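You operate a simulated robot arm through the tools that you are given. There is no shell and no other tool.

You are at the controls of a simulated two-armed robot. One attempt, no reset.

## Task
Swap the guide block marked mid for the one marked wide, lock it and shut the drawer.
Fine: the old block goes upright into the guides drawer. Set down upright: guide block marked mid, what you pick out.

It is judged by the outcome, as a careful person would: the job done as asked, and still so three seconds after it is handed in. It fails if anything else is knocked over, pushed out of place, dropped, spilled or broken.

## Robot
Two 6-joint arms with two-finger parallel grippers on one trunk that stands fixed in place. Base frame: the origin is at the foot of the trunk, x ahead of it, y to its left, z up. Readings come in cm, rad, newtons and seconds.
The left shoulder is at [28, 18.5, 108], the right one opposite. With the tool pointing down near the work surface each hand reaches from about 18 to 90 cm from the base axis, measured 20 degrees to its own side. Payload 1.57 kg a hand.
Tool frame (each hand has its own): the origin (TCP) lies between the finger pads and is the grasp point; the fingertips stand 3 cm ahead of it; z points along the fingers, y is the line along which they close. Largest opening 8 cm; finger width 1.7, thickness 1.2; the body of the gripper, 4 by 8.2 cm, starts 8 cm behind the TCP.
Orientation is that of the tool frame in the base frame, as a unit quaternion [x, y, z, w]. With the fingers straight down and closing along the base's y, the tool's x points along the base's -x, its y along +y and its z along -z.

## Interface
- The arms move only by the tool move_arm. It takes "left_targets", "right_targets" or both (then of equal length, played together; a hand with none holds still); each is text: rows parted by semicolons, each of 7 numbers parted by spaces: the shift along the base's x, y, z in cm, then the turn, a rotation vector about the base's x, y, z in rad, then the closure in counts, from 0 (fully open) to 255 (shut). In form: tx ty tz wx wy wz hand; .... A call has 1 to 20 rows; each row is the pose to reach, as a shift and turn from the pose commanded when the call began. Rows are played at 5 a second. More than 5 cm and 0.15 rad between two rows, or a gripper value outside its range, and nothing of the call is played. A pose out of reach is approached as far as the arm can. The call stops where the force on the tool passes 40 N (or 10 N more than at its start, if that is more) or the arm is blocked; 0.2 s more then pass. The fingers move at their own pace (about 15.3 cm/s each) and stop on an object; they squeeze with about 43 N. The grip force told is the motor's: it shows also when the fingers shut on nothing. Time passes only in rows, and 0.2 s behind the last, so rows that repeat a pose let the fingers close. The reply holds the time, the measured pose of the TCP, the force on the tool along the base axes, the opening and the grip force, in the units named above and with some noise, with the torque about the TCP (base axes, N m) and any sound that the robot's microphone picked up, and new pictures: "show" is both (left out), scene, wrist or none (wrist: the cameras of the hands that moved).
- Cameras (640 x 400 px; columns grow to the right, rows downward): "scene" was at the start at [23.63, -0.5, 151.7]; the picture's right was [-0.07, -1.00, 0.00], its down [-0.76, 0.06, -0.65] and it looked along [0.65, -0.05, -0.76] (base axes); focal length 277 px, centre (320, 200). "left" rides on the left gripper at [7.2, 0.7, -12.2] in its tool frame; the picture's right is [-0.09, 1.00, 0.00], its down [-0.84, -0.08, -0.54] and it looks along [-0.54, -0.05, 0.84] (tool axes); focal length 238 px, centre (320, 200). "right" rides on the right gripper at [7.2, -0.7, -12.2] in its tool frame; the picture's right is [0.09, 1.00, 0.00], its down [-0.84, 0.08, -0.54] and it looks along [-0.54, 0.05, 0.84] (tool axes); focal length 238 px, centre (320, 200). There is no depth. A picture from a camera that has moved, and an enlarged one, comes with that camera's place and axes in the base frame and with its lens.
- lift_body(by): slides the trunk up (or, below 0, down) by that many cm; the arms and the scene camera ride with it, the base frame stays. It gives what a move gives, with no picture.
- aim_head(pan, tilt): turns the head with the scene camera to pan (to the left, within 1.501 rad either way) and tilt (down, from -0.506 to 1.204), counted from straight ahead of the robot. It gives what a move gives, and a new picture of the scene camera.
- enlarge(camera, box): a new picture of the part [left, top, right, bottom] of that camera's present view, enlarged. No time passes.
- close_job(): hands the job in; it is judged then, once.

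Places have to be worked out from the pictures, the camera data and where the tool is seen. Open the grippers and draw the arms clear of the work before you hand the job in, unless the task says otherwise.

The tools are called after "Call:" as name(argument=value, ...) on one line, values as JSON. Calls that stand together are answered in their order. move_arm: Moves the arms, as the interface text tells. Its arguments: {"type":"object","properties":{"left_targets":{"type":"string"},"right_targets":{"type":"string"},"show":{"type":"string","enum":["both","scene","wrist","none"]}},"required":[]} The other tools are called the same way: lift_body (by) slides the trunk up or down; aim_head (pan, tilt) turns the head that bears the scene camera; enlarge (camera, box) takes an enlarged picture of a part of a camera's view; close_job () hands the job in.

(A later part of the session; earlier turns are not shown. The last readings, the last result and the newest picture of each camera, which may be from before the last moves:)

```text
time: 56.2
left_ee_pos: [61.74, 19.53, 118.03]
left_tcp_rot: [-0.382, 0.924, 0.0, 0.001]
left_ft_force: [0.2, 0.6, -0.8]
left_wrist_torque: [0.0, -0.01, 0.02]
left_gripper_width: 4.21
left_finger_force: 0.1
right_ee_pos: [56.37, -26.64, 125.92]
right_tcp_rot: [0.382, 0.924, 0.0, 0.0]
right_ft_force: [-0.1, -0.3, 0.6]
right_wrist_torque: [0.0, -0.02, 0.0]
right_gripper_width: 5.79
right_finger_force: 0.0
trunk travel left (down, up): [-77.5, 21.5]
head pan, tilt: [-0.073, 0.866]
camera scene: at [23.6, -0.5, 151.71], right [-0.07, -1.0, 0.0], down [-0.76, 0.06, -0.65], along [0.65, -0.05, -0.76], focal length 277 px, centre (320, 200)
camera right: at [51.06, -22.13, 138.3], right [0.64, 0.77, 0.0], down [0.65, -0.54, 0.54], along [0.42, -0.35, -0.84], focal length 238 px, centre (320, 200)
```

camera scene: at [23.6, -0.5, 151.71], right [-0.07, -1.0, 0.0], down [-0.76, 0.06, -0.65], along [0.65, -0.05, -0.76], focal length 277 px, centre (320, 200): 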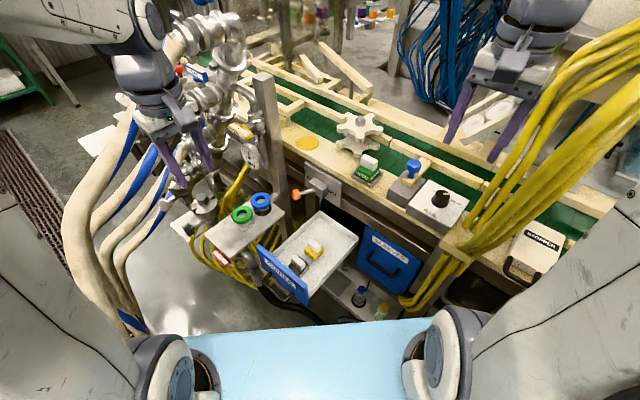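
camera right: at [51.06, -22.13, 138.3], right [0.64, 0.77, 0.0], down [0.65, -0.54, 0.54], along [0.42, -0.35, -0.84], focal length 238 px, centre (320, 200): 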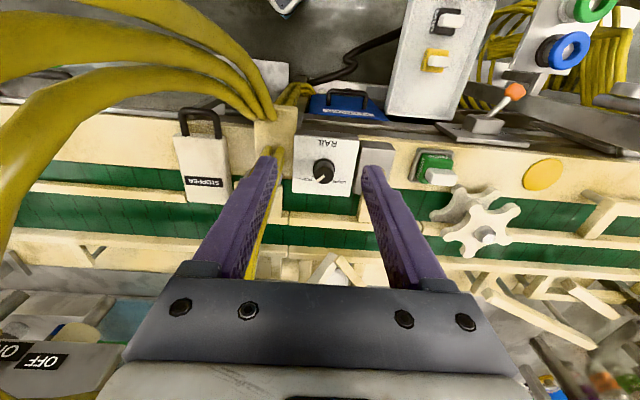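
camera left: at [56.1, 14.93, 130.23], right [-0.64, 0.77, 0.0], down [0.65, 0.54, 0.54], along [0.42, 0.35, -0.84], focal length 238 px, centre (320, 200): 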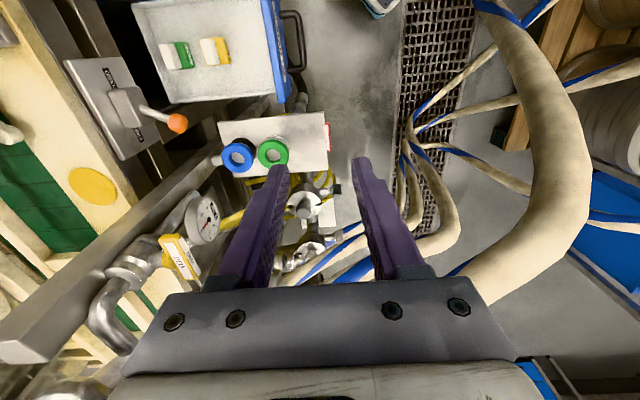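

The cables and bench look untouched. The ball (FREE) is at about (80.9,2.6,88); I bring the closed left fingers over to its far (FREE) side, staying high and clear of the post.

Call:
move_arm(left_targets="3.6 -2.4 0 0 0 0 255; 7.2 -4.8 0 0 0 0 255; 10.8 -7.2 0 0 0 0 255; 14.4 -9.6 0 0 0 0 255; 18 -12 0 0 0 0 255; 21.5 -14.2 0 0 0 0 255; 21.5 -14.2 -4.5 0 0 0 255; 21.5 -14.2 -9 0 0 0 255; 21.5 -14.2 -13.5 0 0 0 255; 21.5 -14.2 -13.5 0 0 0 255", show="both")

Call:
enlarge(camera="scene", box=[230, 110, 350, 230])

Call:
enlarge(camera="left", box=[160, 60, 480, 280])

```text
time: 58.4
left_ee_pos: [83.63, 5.25, 104.45]
left_tcp_rot: [-0.383, 0.924, 0.0, 0.0]
left_ft_force: [0.4, 0.3, -0.5]
left_wrist_torque: [0.0, -0.02, -0.01]
left_gripper_width: 0.0
left_finger_force: 21.1
right_ee_pos: [56.62, -26.69, 125.96]
right_tcp_rot: [0.383, 0.924, 0.0, 0.0]
right_ft_force: [0.1, -0.4, 0.2]
right_wrist_torque: [-0.02, 0.0, 0.0]
right_gripper_width: 5.83
right_finger_force: 0.1
trunk travel left (down, up): [-77.5, 21.5]
head pan, tilt: [-0.073, 0.866]
camera scene: at [23.65, -0.5, 151.7], right [-0.07, -1.0, 0.0], down [-0.76, 0.06, -0.65], along [0.65, -0.05, -0.76], focal length 277 px, centre (320, 200)
camera left: at [77.96, 0.77, 116.58], right [-0.64, 0.77, 0.0], down [0.65, 0.54, 0.54], along [0.42, 0.35, -0.84], focal length 238 px, centre (320, 200)
```

scene: 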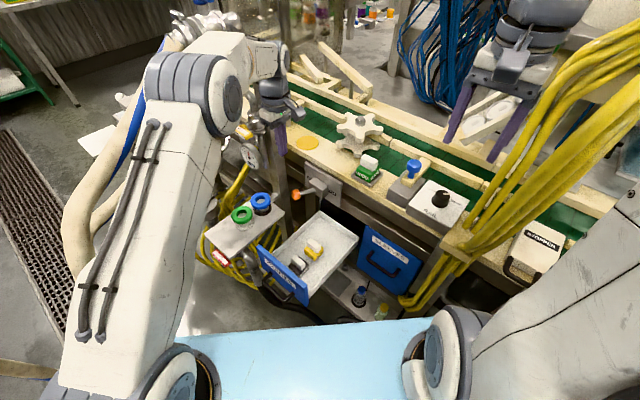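
left: 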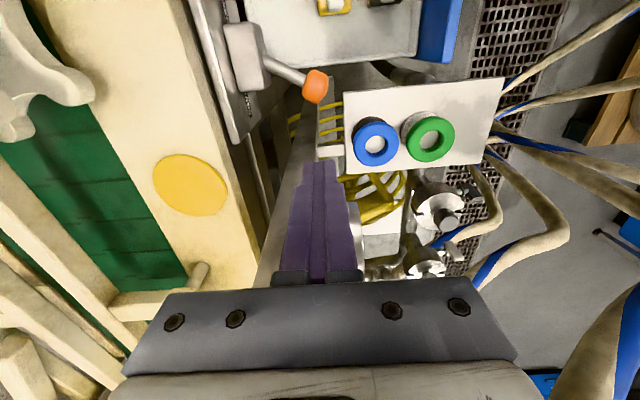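

```text
3.33 times, centred on (290, 170) of scene
camera zoom: at [23.65, -0.5, 151.7], right [-0.07, -1.0, 0.0], down [-0.76, 0.06, -0.65], along [0.65, -0.05, -0.76], focal length 923 px, centre (420, 300)
```

zoom: 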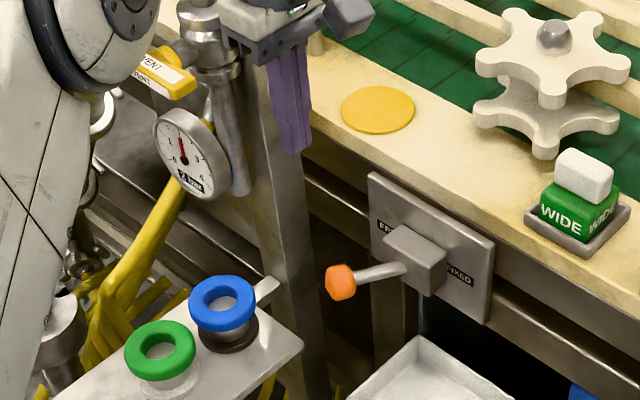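

```text
1.82 times, centred on (320, 170) of left
camera zoom: at [77.96, 0.77, 116.58], right [-0.64, 0.77, 0.0], down [0.65, 0.54, 0.54], along [0.42, 0.35, -0.84], focal length 433 px, centre (320, 254)
```

zoom: 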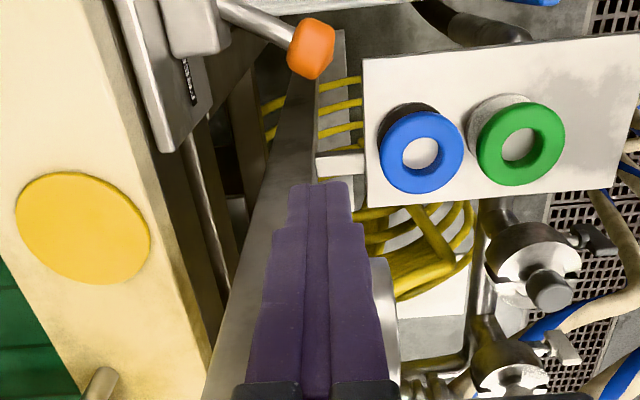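

From this view the post turns out closer to this side (centre near t≈68 along the bench) than I want for a vertical descent there. I go back up and away, and re-yaw the left hand so it can straddle the ball instead, keeping its body further from the post.

Call:
move_arm(left_targets="0 0 4.5 0 0 0 255; 0 0 9 0 0 0 255; -1.5 -1.5 13 0 0 0 255; -4 -4 14 0 0 -0.14 255; -5.5 -5.5 14 0 0 -0.28 110; -5.5 -5.5 14 0 0 -0.42 110; -5.5 -5.5 14 0 0 -0.56 110; -5.5 -5.5 14 0 0 -0.70 110; -5.5 -5.5 14 0 0 -0.84 110; -5.5 -5.5 14 0 0 -0.98 110; -5.5 -5.5 14 0 0 -1.12 110; -5.5 -5.5 14 0 0 -1.26 110; -5.5 -5.5 14 0 0 -1.40 110; -5.5 -5.5 14 0 0 -1.52 110; -5.5 -5.5 14 0 0 -1.571 110; -5.5 -5.5 14 0 0 -1.571 110", show="both")

Call:
enlarge(camera="left", box=[200, 60, 640, 380])

Call:
enlarge(camera="scene", box=[230, 60, 350, 230])

```text
time: 61.8
left_ee_pos: [77.99, -0.12, 118.46]
left_tcp_rot: [0.383, 0.924, 0.0, 0.0]
left_ft_force: [0.7, 0.1, -0.5]
left_wrist_torque: [0.02, -0.01, -0.01]
left_gripper_width: 4.55
left_finger_force: 0.1
right_ee_pos: [56.55, -26.65, 125.95]
right_tcp_rot: [0.383, 0.924, 0.0, 0.0]
right_ft_force: [0.7, -1.0, 0.1]
right_wrist_torque: [-0.01, 0.02, 0.01]
right_gripper_width: 5.8
right_finger_force: 0.0
trunk travel left (down, up): [-77.5, 21.5]
head pan, tilt: [-0.073, 0.866]
camera scene: at [23.63, -0.5, 151.7], right [-0.07, -1.0, 0.0], down [-0.76, 0.06, -0.65], along [0.65, -0.05, -0.76], focal length 277 px, centre (320, 200)
camera left: at [73.27, 5.52, 130.62], right [0.77, 0.64, 0.0], down [0.54, -0.65, 0.54], along [0.35, -0.42, -0.84], focal length 238 px, centre (320, 200)
```

scene: 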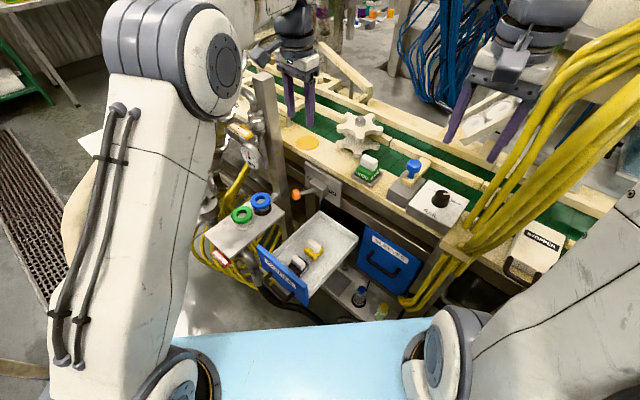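
left: 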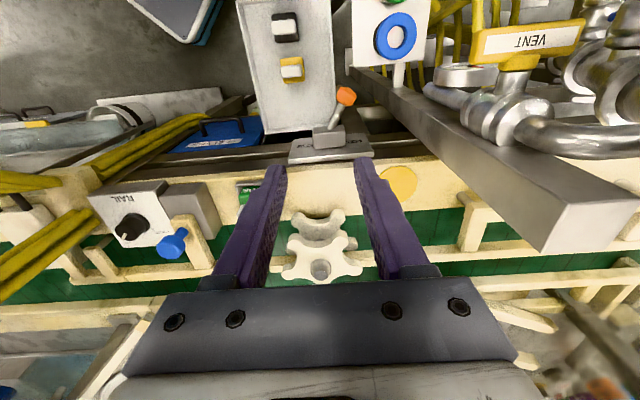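

```text
1.25 times, centred on (420, 220) of left
camera zoom: at [73.27, 5.52, 130.62], right [0.77, 0.64, 0.0], down [0.54, -0.65, 0.54], along [0.35, -0.42, -0.84], focal length 298 px, centre (195, 175)
```

zoom: 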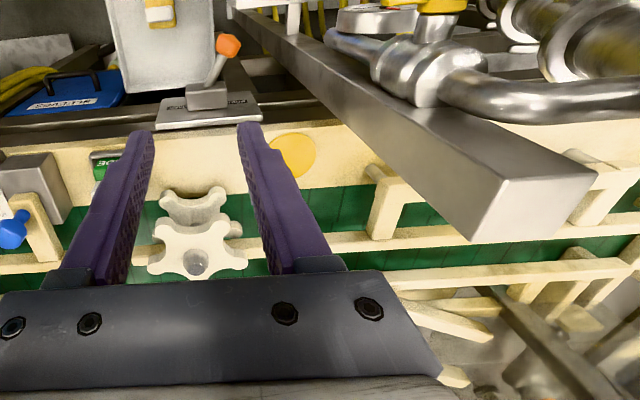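

```text
2.35 times, centred on (290, 145) of scene
camera zoom: at [23.63, -0.5, 151.7], right [-0.07, -1.0, 0.0], down [-0.76, 0.06, -0.65], along [0.65, -0.05, -0.76], focal length 652 px, centre (391, 329)
```

zoom: 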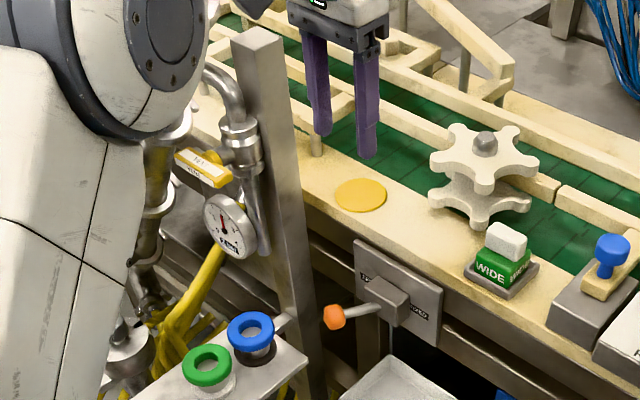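

A clean two-view fix puts the post at (91.2,8.9), 5–6 cm clear of a straddling hand. The ball reads (81.1,2.75,88); I move above it with fingers 4.5 cm apart along the bench and lower to just above.

Call:
move_arm(left_targets="1.5 1.6 -4 0 0 0 110; 2.9 3.1 -8 0 0 0 110; 2.9 3.1 -12.5 0 0 0 110; 2.9 3.1 -17 0 0 0 110; 2.9 3.1 -21 0 0 0 110; 2.9 3.1 -24 0 0 0 110; 2.9 3.1 -24 0 0 0 110", show="both")

Call:
enlarge(camera="left", box=[220, 80, 460, 260])

Call:
enlarge(camera="scene", box=[250, 120, 350, 230])

```text
time: 63.4
left_ee_pos: [80.84, 2.99, 94.74]
left_tcp_rot: [0.382, 0.924, 0.0, 0.0]
left_ft_force: [0.9, -0.9, 0.8]
left_wrist_torque: [-0.01, -0.01, 0.04]
left_gripper_width: 4.53
left_finger_force: 0.0
right_ee_pos: [56.56, -26.68, 126.03]
right_tcp_rot: [0.383, 0.924, 0.001, 0.001]
right_ft_force: [-0.5, -0.5, 0.2]
right_wrist_torque: [0.01, 0.03, -0.01]
right_gripper_width: 5.79
right_finger_force: 0.0
trunk travel left (down, up): [-77.5, 21.5]
head pan, tilt: [-0.073, 0.866]
camera scene: at [23.65, -0.5, 151.7], right [-0.07, -1.0, 0.0], down [-0.76, 0.06, -0.65], along [0.65, -0.05, -0.76], focal length 277 px, centre (320, 200)
camera left: at [76.07, 8.59, 106.78], right [0.77, 0.64, 0.0], down [0.54, -0.65, 0.54], along [0.35, -0.42, -0.84], focal length 238 px, centre (320, 200)
```

scene: 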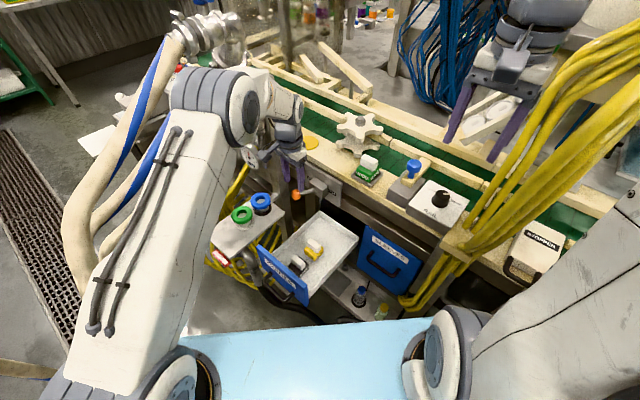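
left: 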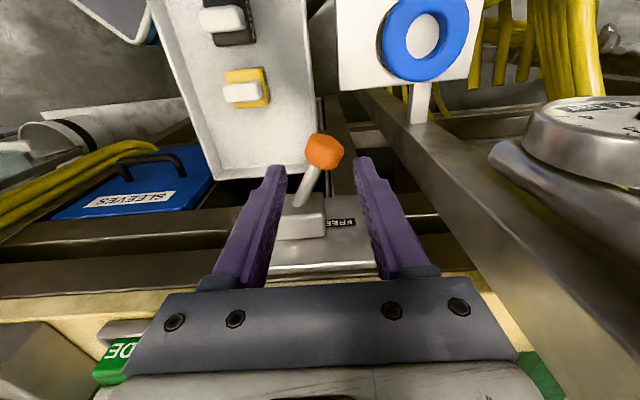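

```text
2.22 times, centred on (340, 170) of left
camera zoom: at [76.07, 8.59, 106.78], right [0.77, 0.64, 0.0], down [0.54, -0.65, 0.54], along [0.35, -0.42, -0.84], focal length 530 px, centre (276, 267)
```

zoom: 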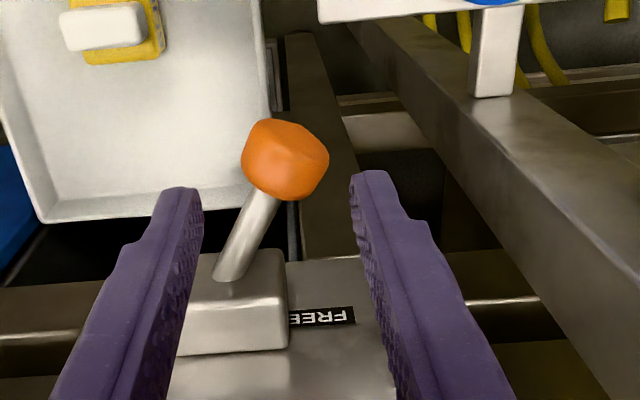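

```text
3.64 times, centred on (300, 175) of scene
camera zoom: at [23.65, -0.5, 151.7], right [-0.07, -1.0, 0.0], down [-0.76, 0.06, -0.65], along [0.65, -0.05, -0.76], focal length 1007 px, centre (393, 291)
```

zoom: 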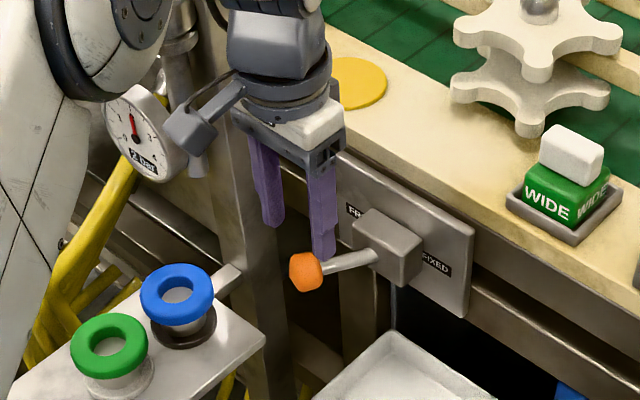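

Ball is centred between the fingers. I lower to ball height and sweep along the bench toward FIXED, most of the way first.

Call:
move_arm(left_targets="0 0 -3 0 0 0 110; 0 0 -5.5 0 0 0 110; 0 0 -5.5 0 0 0 110; -0.7 -0.7 -5.5 0 0 0 110; -1.4 -1.4 -5.5 0 0 0 110; -2.1 -2.1 -5.5 0 0 0 110; -2.8 -2.8 -5.5 0 0 0 110; -3.5 -3.5 -5.5 0 0 0 110; -4.2 -4.2 -5.5 0 0 0 110; -4.8 -4.8 -5.5 0 0 0 110; -4.8 -4.8 -5.5 0 0 0 110", show="both")

Call:
enlarge(camera="left", box=[220, 80, 460, 280])

Call:
enlarge(camera="scene", box=[260, 140, 360, 240])

```text
time: 65.8
left_ee_pos: [75.88, -1.94, 89.09]
left_tcp_rot: [0.383, 0.924, 0.0, 0.0]
left_ft_force: [0.1, 0.3, 0.3]
left_wrist_torque: [0.02, 0.04, -0.01]
left_gripper_width: 4.58
left_finger_force: 0.1
right_ee_pos: [56.55, -26.61, 126.0]
right_tcp_rot: [0.383, 0.924, 0.0, 0.0]
right_ft_force: [0.3, -0.5, -0.8]
right_wrist_torque: [0.02, 0.02, 0.02]
right_gripper_width: 5.78
right_finger_force: 0.0
trunk travel left (down, up): [-77.5, 21.5]
head pan, tilt: [-0.073, 0.866]
camera scene: at [23.63, -0.5, 151.7], right [-0.07, -1.0, 0.0], down [-0.76, 0.06, -0.65], along [0.65, -0.05, -0.76], focal length 277 px, centre (320, 200)
camera left: at [71.3, 3.76, 101.14], right [0.77, 0.64, 0.0], down [0.54, -0.65, 0.54], along [0.35, -0.42, -0.84], focal length 238 px, centre (320, 200)
```

scene: 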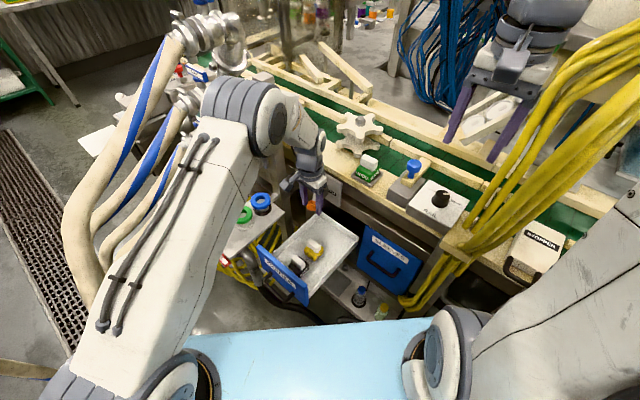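
left: 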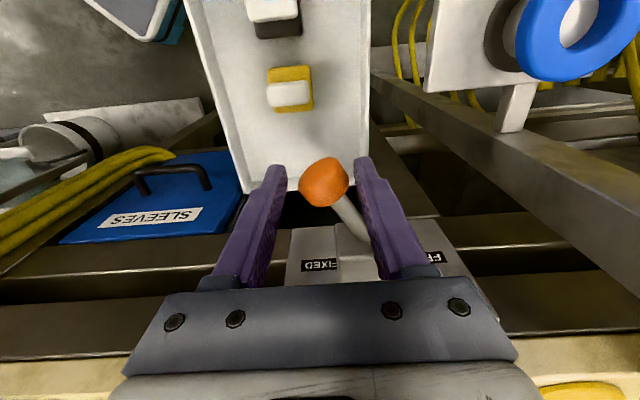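

```text
2.00 times, centred on (340, 180) of left
camera zoom: at [71.3, 3.76, 101.14], right [0.77, 0.64, 0.0], down [0.54, -0.65, 0.54], along [0.35, -0.42, -0.84], focal length 477 px, centre (280, 240)
```

zoom: 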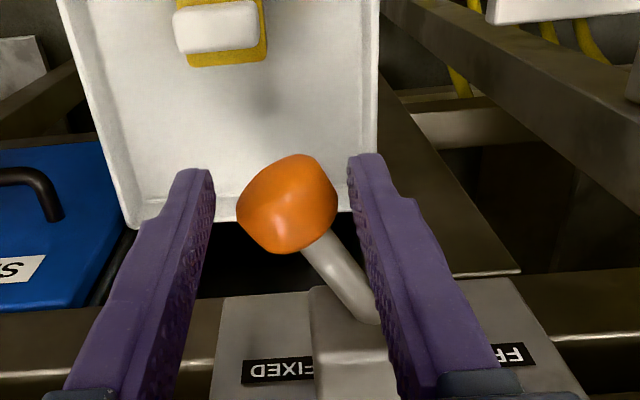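

```text
4.00 times, centred on (310, 190) of scene
camera zoom: at [23.63, -0.5, 151.7], right [-0.07, -1.0, 0.0], down [-0.76, 0.06, -0.65], along [0.65, -0.05, -0.76], focal length 1108 px, centre (360, 240)
```

zoom: 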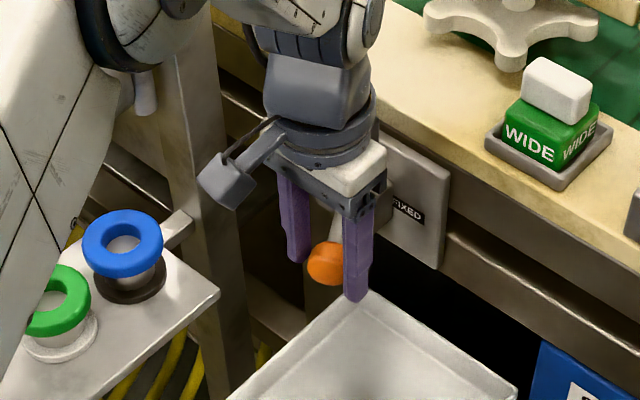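

The lever has snapped over and the ball sits in the gap near its original FIXED place (76,-1.8). I nudge about 0.9 cm further to confirm it is fully against its stop.

Call:
move_arm(left_targets="-0.2 -0.2 0 0 0 0 110; -0.4 -0.4 0 0 0 0 110; -0.6 -0.6 0 0 0 0 110; -0.6 -0.6 0 0 0 0 110", show="none")

Call:
enlarge(camera="left", box=[220, 80, 460, 280])

```text
time: 66.8
left_ee_pos: [75.5, -2.47, 89.11]
left_tcp_rot: [0.383, 0.924, 0.001, -0.001]
left_ft_force: [2.1, 2.9, -1.9]
left_wrist_torque: [0.05, -0.04, 0.03]
left_gripper_width: 4.85
left_finger_force: 1.2
right_ee_pos: [56.63, -26.57, 126.06]
right_tcp_rot: [0.382, 0.924, 0.0, 0.0]
right_ft_force: [-0.2, 0.3, -0.6]
right_wrist_torque: [0.0, 0.0, 0.04]
right_gripper_width: 5.77
right_finger_force: 0.2
trunk travel left (down, up): [-77.5, 21.5]
head pan, tilt: [-0.073, 0.866]
```

```text
2.00 times, centred on (340, 180) of left
camera zoom: at [70.79, 3.27, 101.12], right [0.77, 0.64, 0.0], down [0.54, -0.65, 0.54], along [0.35, -0.42, -0.84], focal length 477 px, centre (280, 240)
```

zoom: 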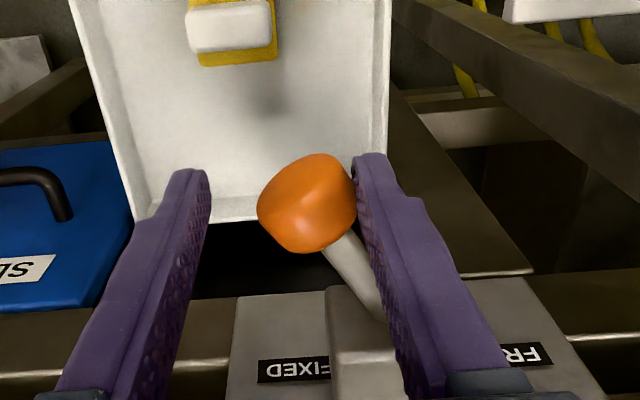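

The finger meets firm resistance (~3.5 N) with the ball at its stop: the lever is fully at FIXED. I release it, rise straight up, and move back while re-yawing the hand for closing the drawer.

Call:
move_arm(left_targets="0.5 0.5 0 0 0 0 110; 0.5 0.5 4.5 0 0 0 110; 0.5 0.5 9 0 0 0 110; 0.5 0.5 13.5 0 0 0 110; 0 1 18 0 0 0 110; -1.5 2.5 22 0 0 0.1 110; -4 5 26 0 0 0.24 160; -7 8 28 0 0 0.38 200; -10 11 29 0 0 0.52 255; -13 13.5 29 0 0 0.66 255; -14 14.5 29 0 0 0.80 255; -14 14.5 29 0 0 0.94 255; -14 14.5 29 0 0 1.08 255; -14 14.5 29 0 0 1.22 255; -14 14.5 29 0 0 1.36 255; -14 14.5 29 0 0 1.50 255; -14 14.5 29 0 0 1.571 255; -14 14.5 29 0 0 1.571 255", show="both")

Call:
enlarge(camera="scene", box=[240, 140, 400, 310])

```text
refused: row 7 steps farther than a row can; nothing moved
```

```text
2.35 times, centred on (320, 225) of scene
camera zoom: at [23.65, -0.48, 151.7], right [-0.07, -1.0, 0.0], down [-0.76, 0.06, -0.65], along [0.65, -0.05, -0.76], focal length 652 px, centre (320, 141)
```

zoom: 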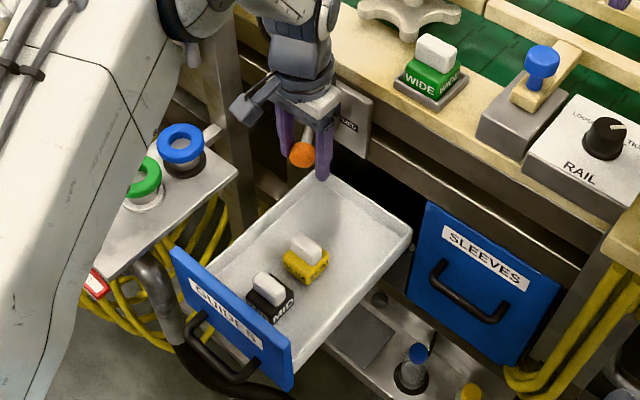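

One row stepped too far; nothing moved. I repeat the same retreat with smaller steps.

Call:
move_arm(left_targets="0.5 0.5 0 0 0 0 110; 0.5 0.5 4.5 0 0 0 110; 0.5 0.5 9 0 0 0 110; 0.5 0.5 13.5 0 0 0 110; 0 1 18 0 0 0 110; -1.5 2.5 21 0 0 0.1 110; -3.5 4.5 24 0 0 0.24 160; -6 7 26 0 0 0.38 200; -8.5 9.5 27.5 0 0 0.52 255; -11 12 29 0 0 0.66 255; -13.5 14.5 29 0 0 0.80 255; -14 14.5 29 0 0 0.94 255; -14 14.5 29 0 0 1.08 255; -14 14.5 29 0 0 1.22 255; -14 14.5 29 0 0 1.36 255; -14 14.5 29 0 0 1.50 255; -14 14.5 29 0 0 1.571 255; -14 14.5 29 0 0 1.571 255", show="both")

Call:
enlarge(camera="scene", box=[240, 140, 400, 310])

Call:
enlarge(camera="left", box=[0, 0, 320, 200])

```text
time: 70.6
left_ee_pos: [61.46, 12.08, 117.99]
left_tcp_rot: [-0.383, 0.924, 0.0, -0.001]
left_ft_force: [0.3, -0.7, 0.2]
left_wrist_torque: [-0.01, 0.03, 0.02]
left_gripper_width: 0.0
left_finger_force: 21.3
right_ee_pos: [56.63, -26.64, 125.94]
right_tcp_rot: [0.383, 0.924, 0.0, 0.0]
right_ft_force: [-0.3, -0.3, 0.4]
right_wrist_torque: [0.0, 0.0, -0.03]
right_gripper_width: 5.83
right_finger_force: 0.0
trunk travel left (down, up): [-77.5, 21.5]
head pan, tilt: [-0.073, 0.866]
camera scene: at [23.63, -0.5, 151.7], right [-0.07, -1.0, 0.0], down [-0.76, 0.06, -0.65], along [0.65, -0.05, -0.76], focal length 277 px, centre (320, 200)
camera left: at [55.81, 7.57, 130.11], right [-0.64, 0.77, 0.0], down [0.65, 0.54, 0.54], along [0.42, 0.35, -0.84], focal length 238 px, centre (320, 200)
```

scene: 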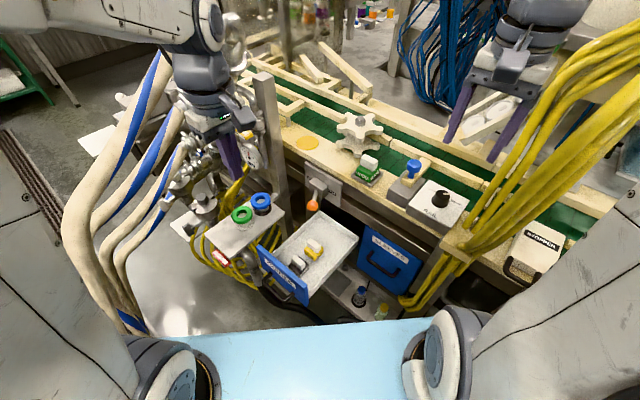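
left: 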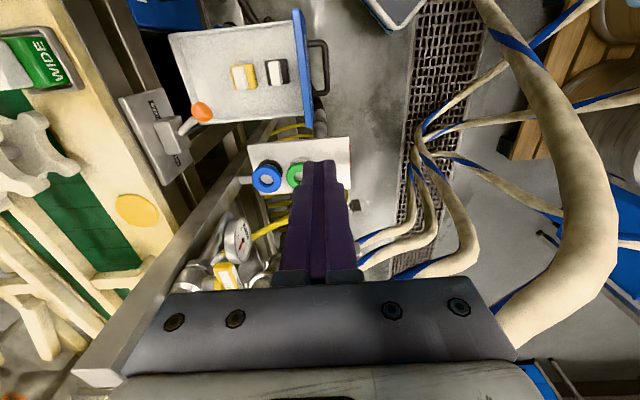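

```text
2.35 times, centred on (320, 225) of scene
camera zoom: at [23.63, -0.5, 151.7], right [-0.07, -1.0, 0.0], down [-0.76, 0.06, -0.65], along [0.65, -0.05, -0.76], focal length 652 px, centre (320, 141)
```

zoom: 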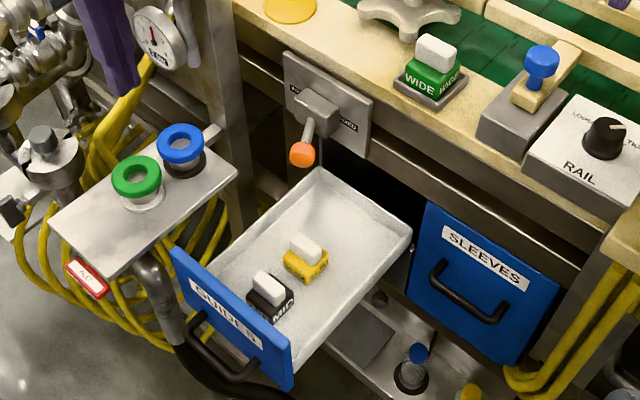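

```text
2.00 times, centred on (160, 100) of left
camera zoom: at [55.81, 7.57, 130.11], right [-0.64, 0.77, 0.0], down [0.65, 0.54, 0.54], along [0.42, 0.35, -0.84], focal length 477 px, centre (640, 400)
```

zoom: 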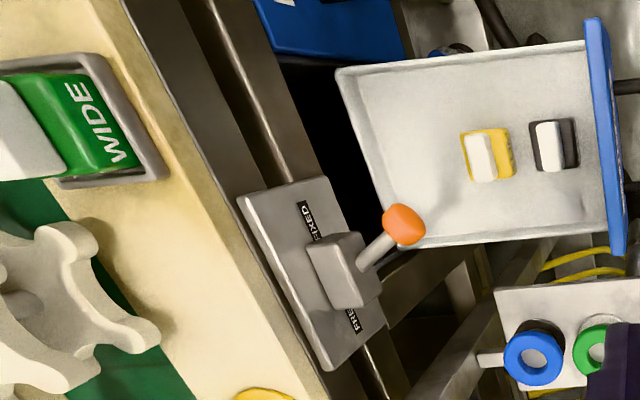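

Lever is at FIXED, WIDE is seated, MID and SLIM stand upright in the drawer. To reach the front of the open drawer without folding the left arm too tightly, I raise the trunk 14 cm first.

Call:
lift_body(by=14)

```text
time: 72.3
left_ee_pos: [61.41, 12.04, 132.01]
left_tcp_rot: [-0.382, 0.924, -0.001, -0.001]
left_ft_force: [-0.4, -0.8, -1.1]
left_wrist_torque: [-0.01, 0.0, 0.03]
left_gripper_width: 0.01
left_finger_force: 21.1
right_ee_pos: [56.63, -26.68, 139.88]
right_tcp_rot: [0.382, 0.924, 0.0, 0.0]
right_ft_force: [0.0, -0.6, 0.1]
right_wrist_torque: [0.01, 0.02, 0.0]
right_gripper_width: 5.78
right_finger_force: 0.1
trunk travel left (down, up): [-91.5, 7.5]
head pan, tilt: [-0.073, 0.866]
```

The trunk is up. I bring the left hand over the drawer (well above panel and blocks) and tilt it 65° inward there, keeping the tips above z≈86.

Call:
move_arm(left_targets="1.5 -2.5 -4 0 0 0 255; 3 -5 -8 0 0 0 255; 4.6 -7.5 -11.5 0 0 0 255; 4.6 -8.2 -16 0 0 0 255; 4.6 -8.2 -20 0 0 0 255; 4.6 -8.2 -24 -0.1 -0.1 0 255; 4.6 -8.2 -28 -0.2 -0.2 0 255; 4.6 -8.2 -31 -0.3 -0.3 0 255; 4.6 -8.2 -34 -0.4 -0.4 0 255; 4.6 -8.2 -37 -0.5 -0.5 0 255; 4.6 -8.2 -40 -0.6 -0.6 0 255; 4.6 -8.2 -42 -0.7 -0.7 0 255; 4.6 -8.2 -43 -0.802 -0.802 0 255; 4.6 -8.2 -43 -0.802 -0.802 0 255", show="both")

Call:
enlarge(camera="scene", box=[180, 160, 400, 330])

```text
time: 75.3
left_ee_pos: [66.03, 3.72, 89.1]
left_tcp_rot: [-0.323, 0.778, -0.497, 0.206]
left_ft_force: [-0.1, 0.3, -1.2]
left_wrist_torque: [0.0, 0.0, -0.01]
left_gripper_width: 0.0
left_finger_force: 21.7
left hand out of reach, approached as far as the arm can: row 7, 8
right_ee_pos: [56.6, -26.67, 140.09]
right_tcp_rot: [0.383, 0.924, 0.0, -0.001]
right_ft_force: [-0.5, 0.0, 0.2]
right_wrist_torque: [-0.02, -0.03, -0.01]
right_gripper_width: 5.79
right_finger_force: 0.0
trunk travel left (down, up): [-91.5, 7.5]
head pan, tilt: [-0.073, 0.866]
camera scene: at [23.64, -0.48, 165.7], right [-0.07, -1.0, 0.0], down [-0.76, 0.06, -0.65], along [0.65, -0.05, -0.76], focal length 277 px, centre (320, 200)
camera left: at [52.82, 6.85, 93.49], right [-0.23, 0.36, -0.9], down [0.27, 0.92, 0.3], along [0.94, -0.17, -0.31], focal length 238 px, centre (320, 200)
```

scene: 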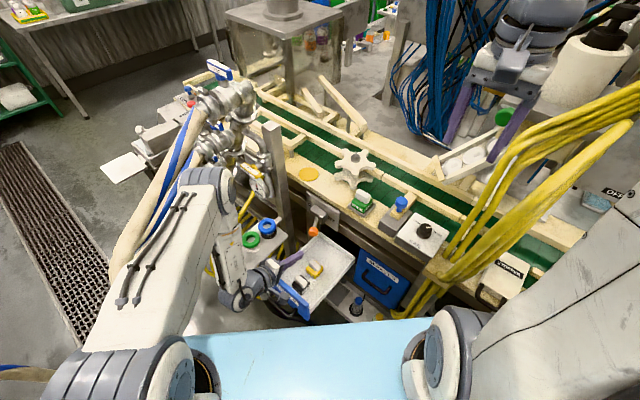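
left: 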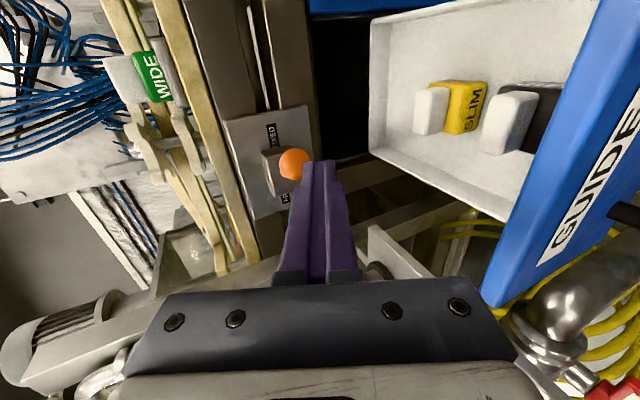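

```text
2.35 times, centred on (290, 245) of scene
camera zoom: at [23.64, -0.48, 165.7], right [-0.07, -1.0, 0.0], down [-0.76, 0.06, -0.65], along [0.65, -0.05, -0.76], focal length 652 px, centre (391, 94)
```

zoom: 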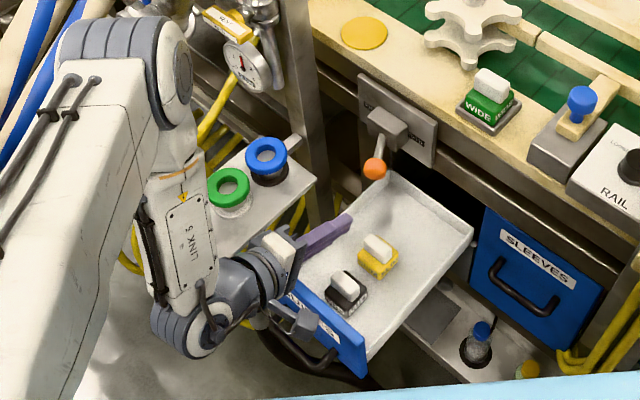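

The hand is tilted and clear. I draw it back over the panel to the front side of the drawer, then lower it to face the panel above the handle.

Call:
move_arm(left_targets="-2.5 2 -2 0 0 0 255; -5 4 -3.5 0 0 0 255; -7.5 6 -4 0 0 0 255; -10 8 -4 0 0 0 255; -11.6 9.4 -4.5 0 0 0 255; -11.6 9.4 -8 0 0 0 255; -11.6 9.4 -11.5 0 0 0 255; -11.6 9.4 -14 0 0 0 255; -11.6 9.4 -14 0 0 0 255", show="both")

Call:
enlarge(camera="scene", box=[180, 200, 380, 350])

Call:
enlarge(camera="left", box=[160, 40, 480, 290])

```text
time: 77.3
left_ee_pos: [54.43, 13.39, 74.95]
left_tcp_rot: [-0.323, 0.779, -0.497, 0.206]
left_ft_force: [-0.1, -0.9, -0.7]
left_wrist_torque: [0.0, -0.02, 0.0]
left_gripper_width: 0.0
left_finger_force: 21.3
right_ee_pos: [56.6, -26.65, 139.99]
right_tcp_rot: [0.382, 0.924, 0.0, 0.0]
right_ft_force: [0.4, -0.6, 1.2]
right_wrist_torque: [0.0, 0.02, 0.01]
right_gripper_width: 5.78
right_finger_force: 0.1
trunk travel left (down, up): [-91.5, 7.5]
head pan, tilt: [-0.073, 0.866]
camera scene: at [23.63, -0.48, 165.7], right [-0.07, -1.0, 0.0], down [-0.76, 0.06, -0.65], along [0.65, -0.05, -0.76], focal length 277 px, centre (320, 200)
camera left: at [41.3, 16.43, 79.44], right [-0.23, 0.36, -0.9], down [0.27, 0.92, 0.3], along [0.94, -0.17, -0.31], focal length 238 px, centre (320, 200)
```

scene: 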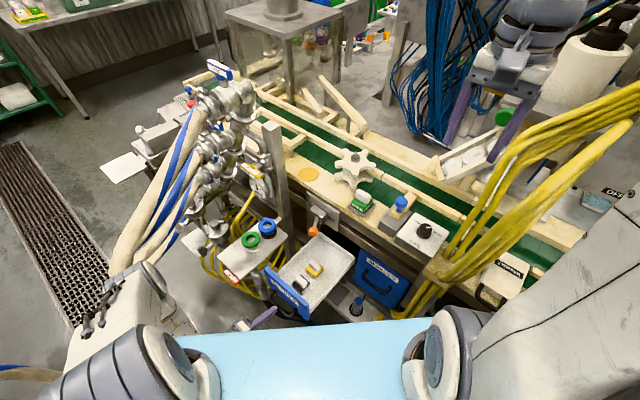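
left: 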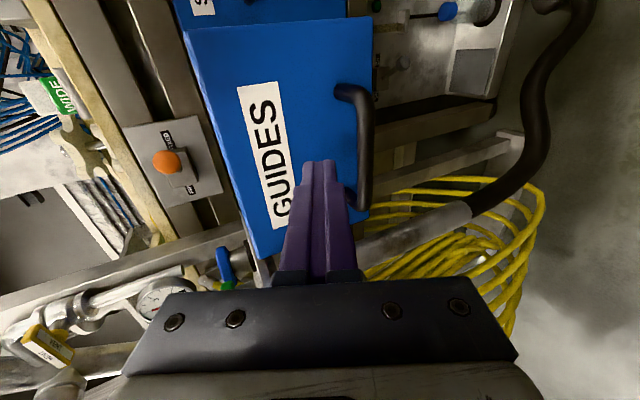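

```text
2.67 times, centred on (280, 275) of scene
camera zoom: at [23.63, -0.48, 165.7], right [-0.07, -1.0, 0.0], down [-0.76, 0.06, -0.65], along [0.65, -0.05, -0.76], focal length 738 px, centre (427, 0)
```

zoom: 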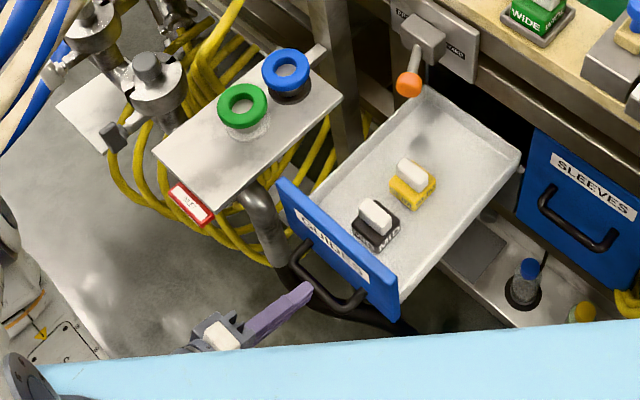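

```text
1.60 times, centred on (320, 165) of left
camera zoom: at [41.3, 16.43, 79.44], right [-0.23, 0.36, -0.9], down [0.27, 0.92, 0.3], along [0.94, -0.17, -0.31], focal length 381 px, centre (320, 256)
```

zoom: 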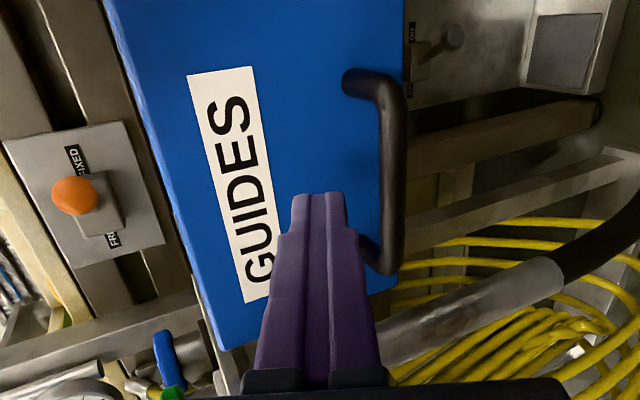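

The fingertips face the panel between label and handle, with nothing in the way. I advance along the bench normal: slow at first contact, then pushing the drawer in gently.

Call:
move_arm(left_targets="1.06 -1.06 0 0 0 0 255; 2.12 -2.12 0 0 0 0 255; 2.9 -2.9 0 0 0 0 255; 3.3 -3.3 0 0 0 0 255; 3.7 -3.7 0 0 0 0 255; 4.1 -4.1 0 0 0 0 255; 4.5 -4.5 0 0 0 0 255; 5.0 -5.0 0 0 0 0 255; 5.6 -5.6 0 0 0 0 255; 6.2 -6.2 0 0 0 0 255; 6.8 -6.8 0 0 0 0 255; 7.4 -7.4 0 0 0 0 255; 8.0 -8.0 0 0 0 0 255", show="both")

Call:
enlarge(camera="scene", box=[220, 200, 400, 340])

```text
time: 80.1
left_ee_pos: [62.45, 5.22, 75.1]
left_tcp_rot: [-0.323, 0.779, -0.497, 0.204]
left_ft_force: [0.1, 0.1, 0.1]
left_wrist_torque: [0.01, -0.01, 0.04]
left_gripper_width: 0.0
left_finger_force: 21.5
right_ee_pos: [56.56, -26.68, 139.99]
right_tcp_rot: [0.382, 0.924, 0.001, 0.0]
right_ft_force: [0.5, 0.9, -0.1]
right_wrist_torque: [-0.01, 0.02, 0.01]
right_gripper_width: 5.8
right_finger_force: 0.1
trunk travel left (down, up): [-91.5, 7.5]
head pan, tilt: [-0.073, 0.866]
camera scene: at [23.63, -0.49, 165.7], right [-0.07, -1.0, 0.0], down [-0.76, 0.06, -0.65], along [0.65, -0.05, -0.76], focal length 277 px, centre (320, 200)
camera left: at [49.29, 8.29, 79.56], right [-0.23, 0.36, -0.9], down [0.27, 0.92, 0.3], along [0.93, -0.17, -0.31], focal length 238 px, centre (320, 200)
```

scene: 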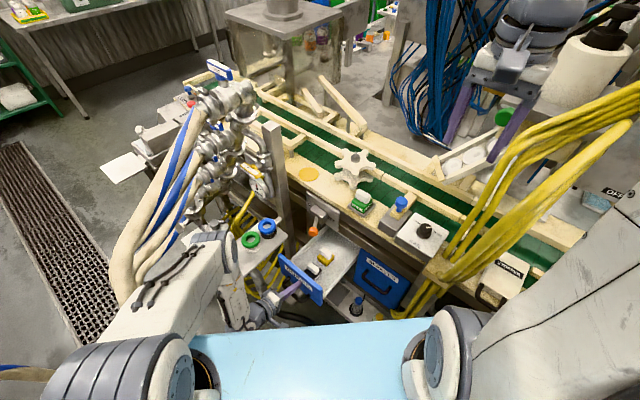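
left: 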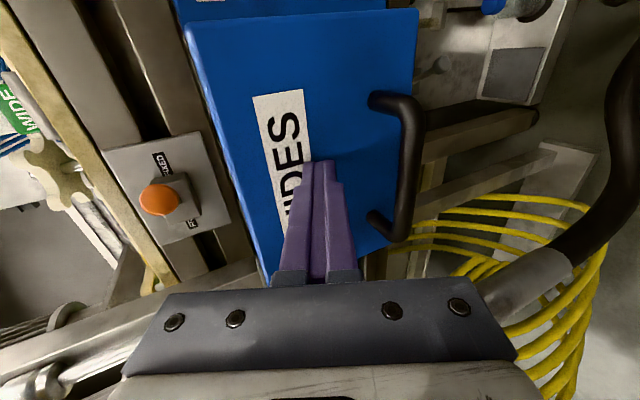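

```text
2.86 times, centred on (310, 270) of scene
camera zoom: at [23.63, -0.49, 165.7], right [-0.07, -1.0, 0.0], down [-0.76, 0.06, -0.65], along [0.65, -0.05, -0.76], focal length 791 px, centre (349, 0)
```

zoom: 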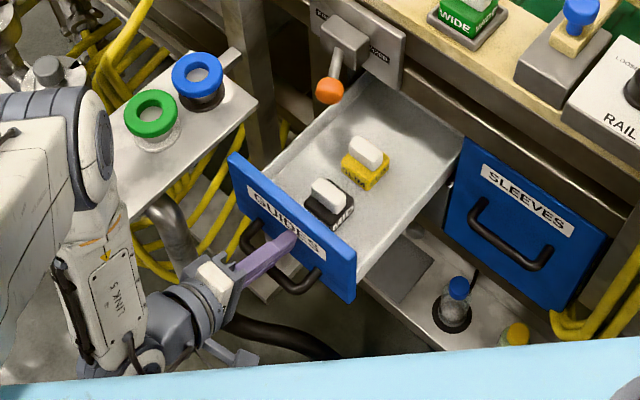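

The drawer is gliding in with negligible force and both blocks stand. I continue pushing another ~11 cm at the same gentle pace.

Call:
move_arm(left_targets="0.6 -0.6 0 0 0 0 255; 1.2 -1.2 0 0 0 0 255; 1.8 -1.8 0 0 0 0 255; 2.4 -2.4 0 0 0 0 255; 3.0 -3.0 0 0 0 0 255; 3.6 -3.6 0 0 0 0 255; 4.2 -4.2 0 0 0 0 255; 4.8 -4.8 0 0 0 0 255; 5.4 -5.4 0 0 0 0 255; 6.0 -6.0 0 0 0 0 255; 6.6 -6.6 0 0 0 0 255; 7.2 -7.2 0 0 0 0 255; 7.8 -7.8 0 0 0 0 255", show="both")

Call:
enlarge(camera="scene", box=[220, 190, 400, 330])

```text
time: 82.9
left_ee_pos: [70.32, -2.65, 75.06]
left_tcp_rot: [-0.323, 0.779, -0.496, 0.206]
left_ft_force: [0.2, -0.6, -0.1]
left_wrist_torque: [0.01, 0.02, -0.02]
left_gripper_width: 0.0
left_finger_force: 21.1
right_ee_pos: [56.41, -26.72, 139.9]
right_tcp_rot: [0.383, 0.924, 0.0, 0.0]
right_ft_force: [0.6, 0.5, -0.1]
right_wrist_torque: [-0.02, 0.01, 0.04]
right_gripper_width: 5.79
right_finger_force: 0.0
trunk travel left (down, up): [-91.5, 7.5]
head pan, tilt: [-0.073, 0.866]
camera scene: at [23.62, -0.49, 165.7], right [-0.07, -1.0, 0.0], down [-0.76, 0.06, -0.65], along [0.65, -0.05, -0.76], focal length 277 px, centre (320, 200)
camera left: at [57.13, 0.51, 79.42], right [-0.23, 0.36, -0.9], down [0.27, 0.92, 0.3], along [0.94, -0.17, -0.31], focal length 238 px, centre (320, 200)
```

scene: 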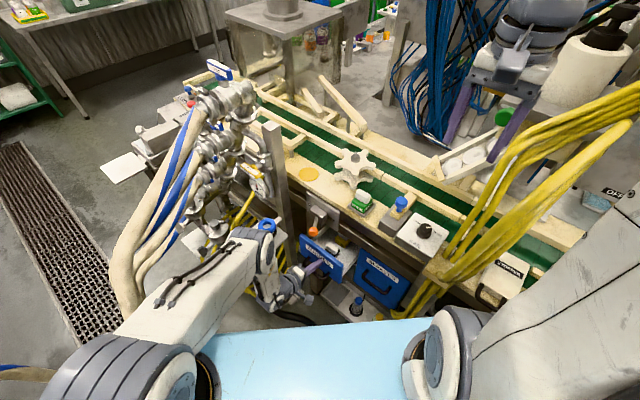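
left: 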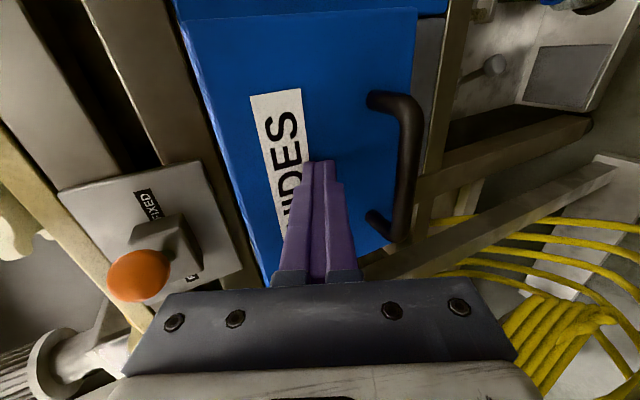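

```text
2.86 times, centred on (310, 260) of scene
camera zoom: at [23.62, -0.49, 165.7], right [-0.07, -1.0, 0.0], down [-0.76, 0.06, -0.65], along [0.65, -0.05, -0.76], focal length 791 px, centre (349, 29)
```

zoom: 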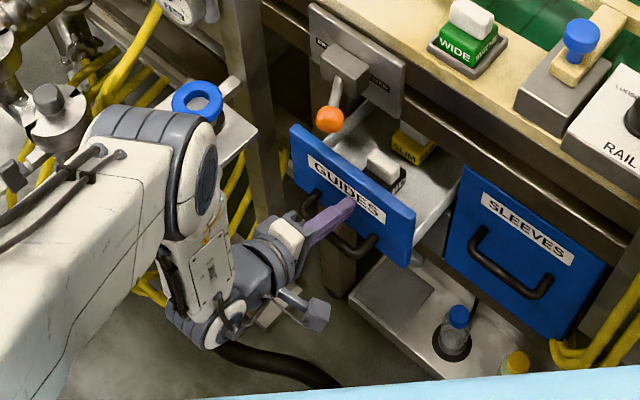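

Continuing smoothly. I push another ~8.5 cm, keeping the hand low beneath the lever ball, then will finish slowly.

Call:
move_arm(left_targets="0.6 -0.6 0 0 0 0 255; 1.2 -1.2 0 0 0 0 255; 1.8 -1.8 0 0 0 0 255; 2.4 -2.4 0 0 0 0 255; 3.0 -3.0 0 0 0 0 255; 3.6 -3.6 0 0 0 0 255; 4.2 -4.2 0 0 0 0 255; 4.8 -4.8 0 0 0 0 255; 5.4 -5.4 0 0 0 0 255; 6.0 -6.0 0 0 0 0 255; 6.0 -6.0 0 0 0 0 255", show="both")

Call:
enlarge(camera="scene", box=[230, 180, 410, 320])

```text
time: 85.3
left_ee_pos: [76.38, -8.6, 75.06]
left_tcp_rot: [-0.322, 0.779, -0.496, 0.206]
left_ft_force: [-0.5, -0.2, -0.5]
left_wrist_torque: [0.02, 0.02, 0.01]
left_gripper_width: 0.02
left_finger_force: 21.1
right_ee_pos: [56.57, -26.75, 140.09]
right_tcp_rot: [0.383, 0.924, -0.001, 0.0]
right_ft_force: [0.2, 0.2, -0.1]
right_wrist_torque: [0.01, -0.04, -0.02]
right_gripper_width: 5.79
right_finger_force: 0.0
trunk travel left (down, up): [-91.5, 7.5]
head pan, tilt: [-0.073, 0.866]
camera scene: at [23.63, -0.49, 165.7], right [-0.07, -1.0, 0.0], down [-0.76, 0.06, -0.65], along [0.65, -0.05, -0.76], focal length 277 px, centre (320, 200)
camera left: at [63.12, -5.54, 79.47], right [-0.23, 0.36, -0.9], down [0.27, 0.92, 0.3], along [0.94, -0.17, -0.31], focal length 238 px, centre (320, 200)
```

scene: 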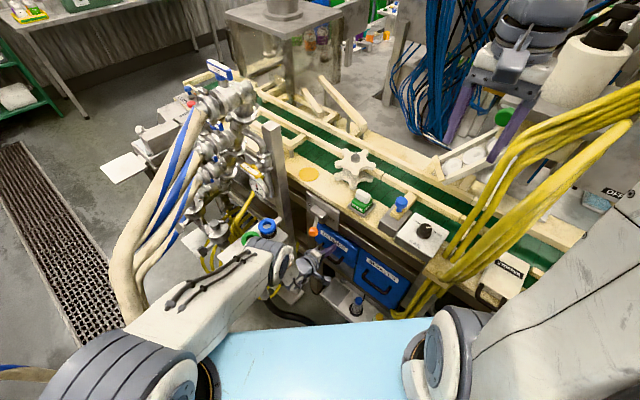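
left: 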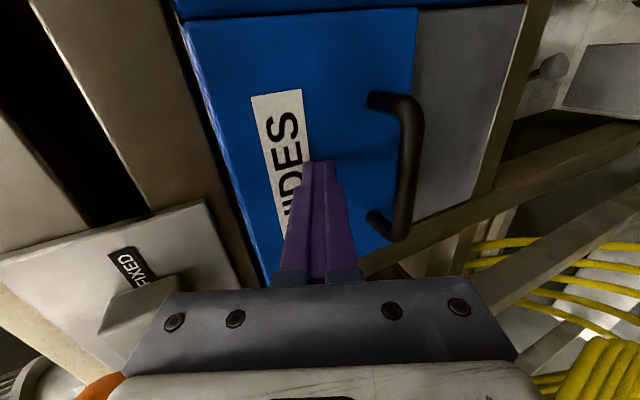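

```text
2.86 times, centred on (320, 250) of scene
camera zoom: at [23.63, -0.49, 165.7], right [-0.07, -1.0, 0.0], down [-0.76, 0.06, -0.65], along [0.65, -0.05, -0.76], focal length 791 px, centre (320, 57)
```

zoom: 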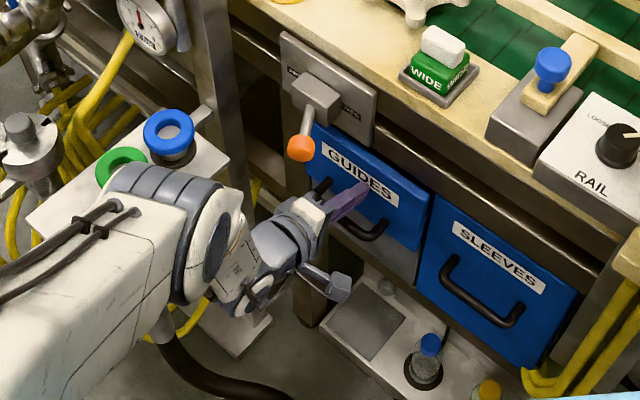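

Nearly closed: about 2–2.5 cm remain by my estimate. I finish with small steps, watching for the end stop.

Call:
move_arm(left_targets="0.3 -0.3 0 0 0 0 255; 0.6 -0.6 0 0 0 0 255; 0.9 -0.9 0 0 0 0 255; 1.2 -1.2 0 0 0 0 255; 1.4 -1.4 0 0 0 0 255; 1.4 -1.4 0 0 0 0 255", show="none")

Call:
enlarge(camera="scene", box=[290, 200, 410, 320])

Call:
enlarge(camera="left", box=[160, 0, 560, 280])

```text
time: 86.7
left_ee_pos: [77.57, -9.96, 75.01]
left_tcp_rot: [-0.323, 0.779, -0.497, 0.204]
left_ft_force: [-6.0, 5.2, 5.1]
left_wrist_torque: [-0.08, -0.06, -0.02]
left_gripper_width: 0.0
left_finger_force: 21.2
right_ee_pos: [56.54, -26.63, 139.99]
right_tcp_rot: [0.383, 0.924, 0.001, 0.0]
right_ft_force: [-0.1, 0.2, -0.7]
right_wrist_torque: [0.0, 0.05, -0.03]
right_gripper_width: 5.79
right_finger_force: 0.0
trunk travel left (down, up): [-91.5, 7.5]
head pan, tilt: [-0.073, 0.866]
```

```text
3.33 times, centred on (350, 260) of scene
camera zoom: at [23.57, -0.46, 165.72], right [-0.07, -1.0, 0.0], down [-0.76, 0.06, -0.65], along [0.65, -0.05, -0.76], focal length 923 px, centre (220, 0)
```

zoom: 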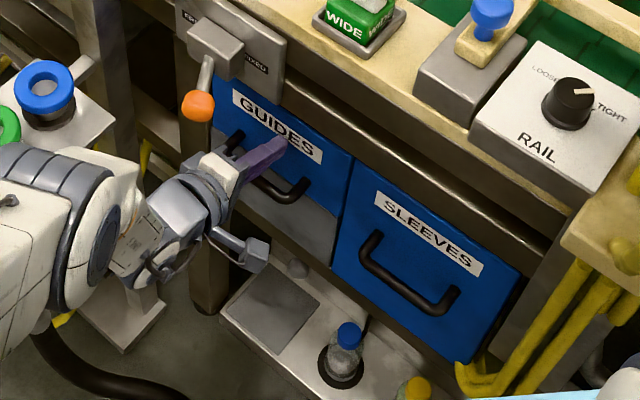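

```text
1.43 times, centred on (360, 140) of left
camera zoom: at [64.38, -6.87, 79.42], right [-0.23, 0.36, -0.9], down [0.27, 0.92, 0.3], along [0.93, -0.17, -0.31], focal length 340 px, centre (263, 286)
```

zoom: 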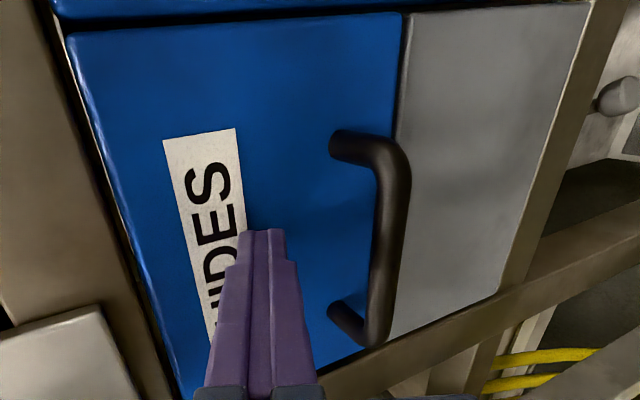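

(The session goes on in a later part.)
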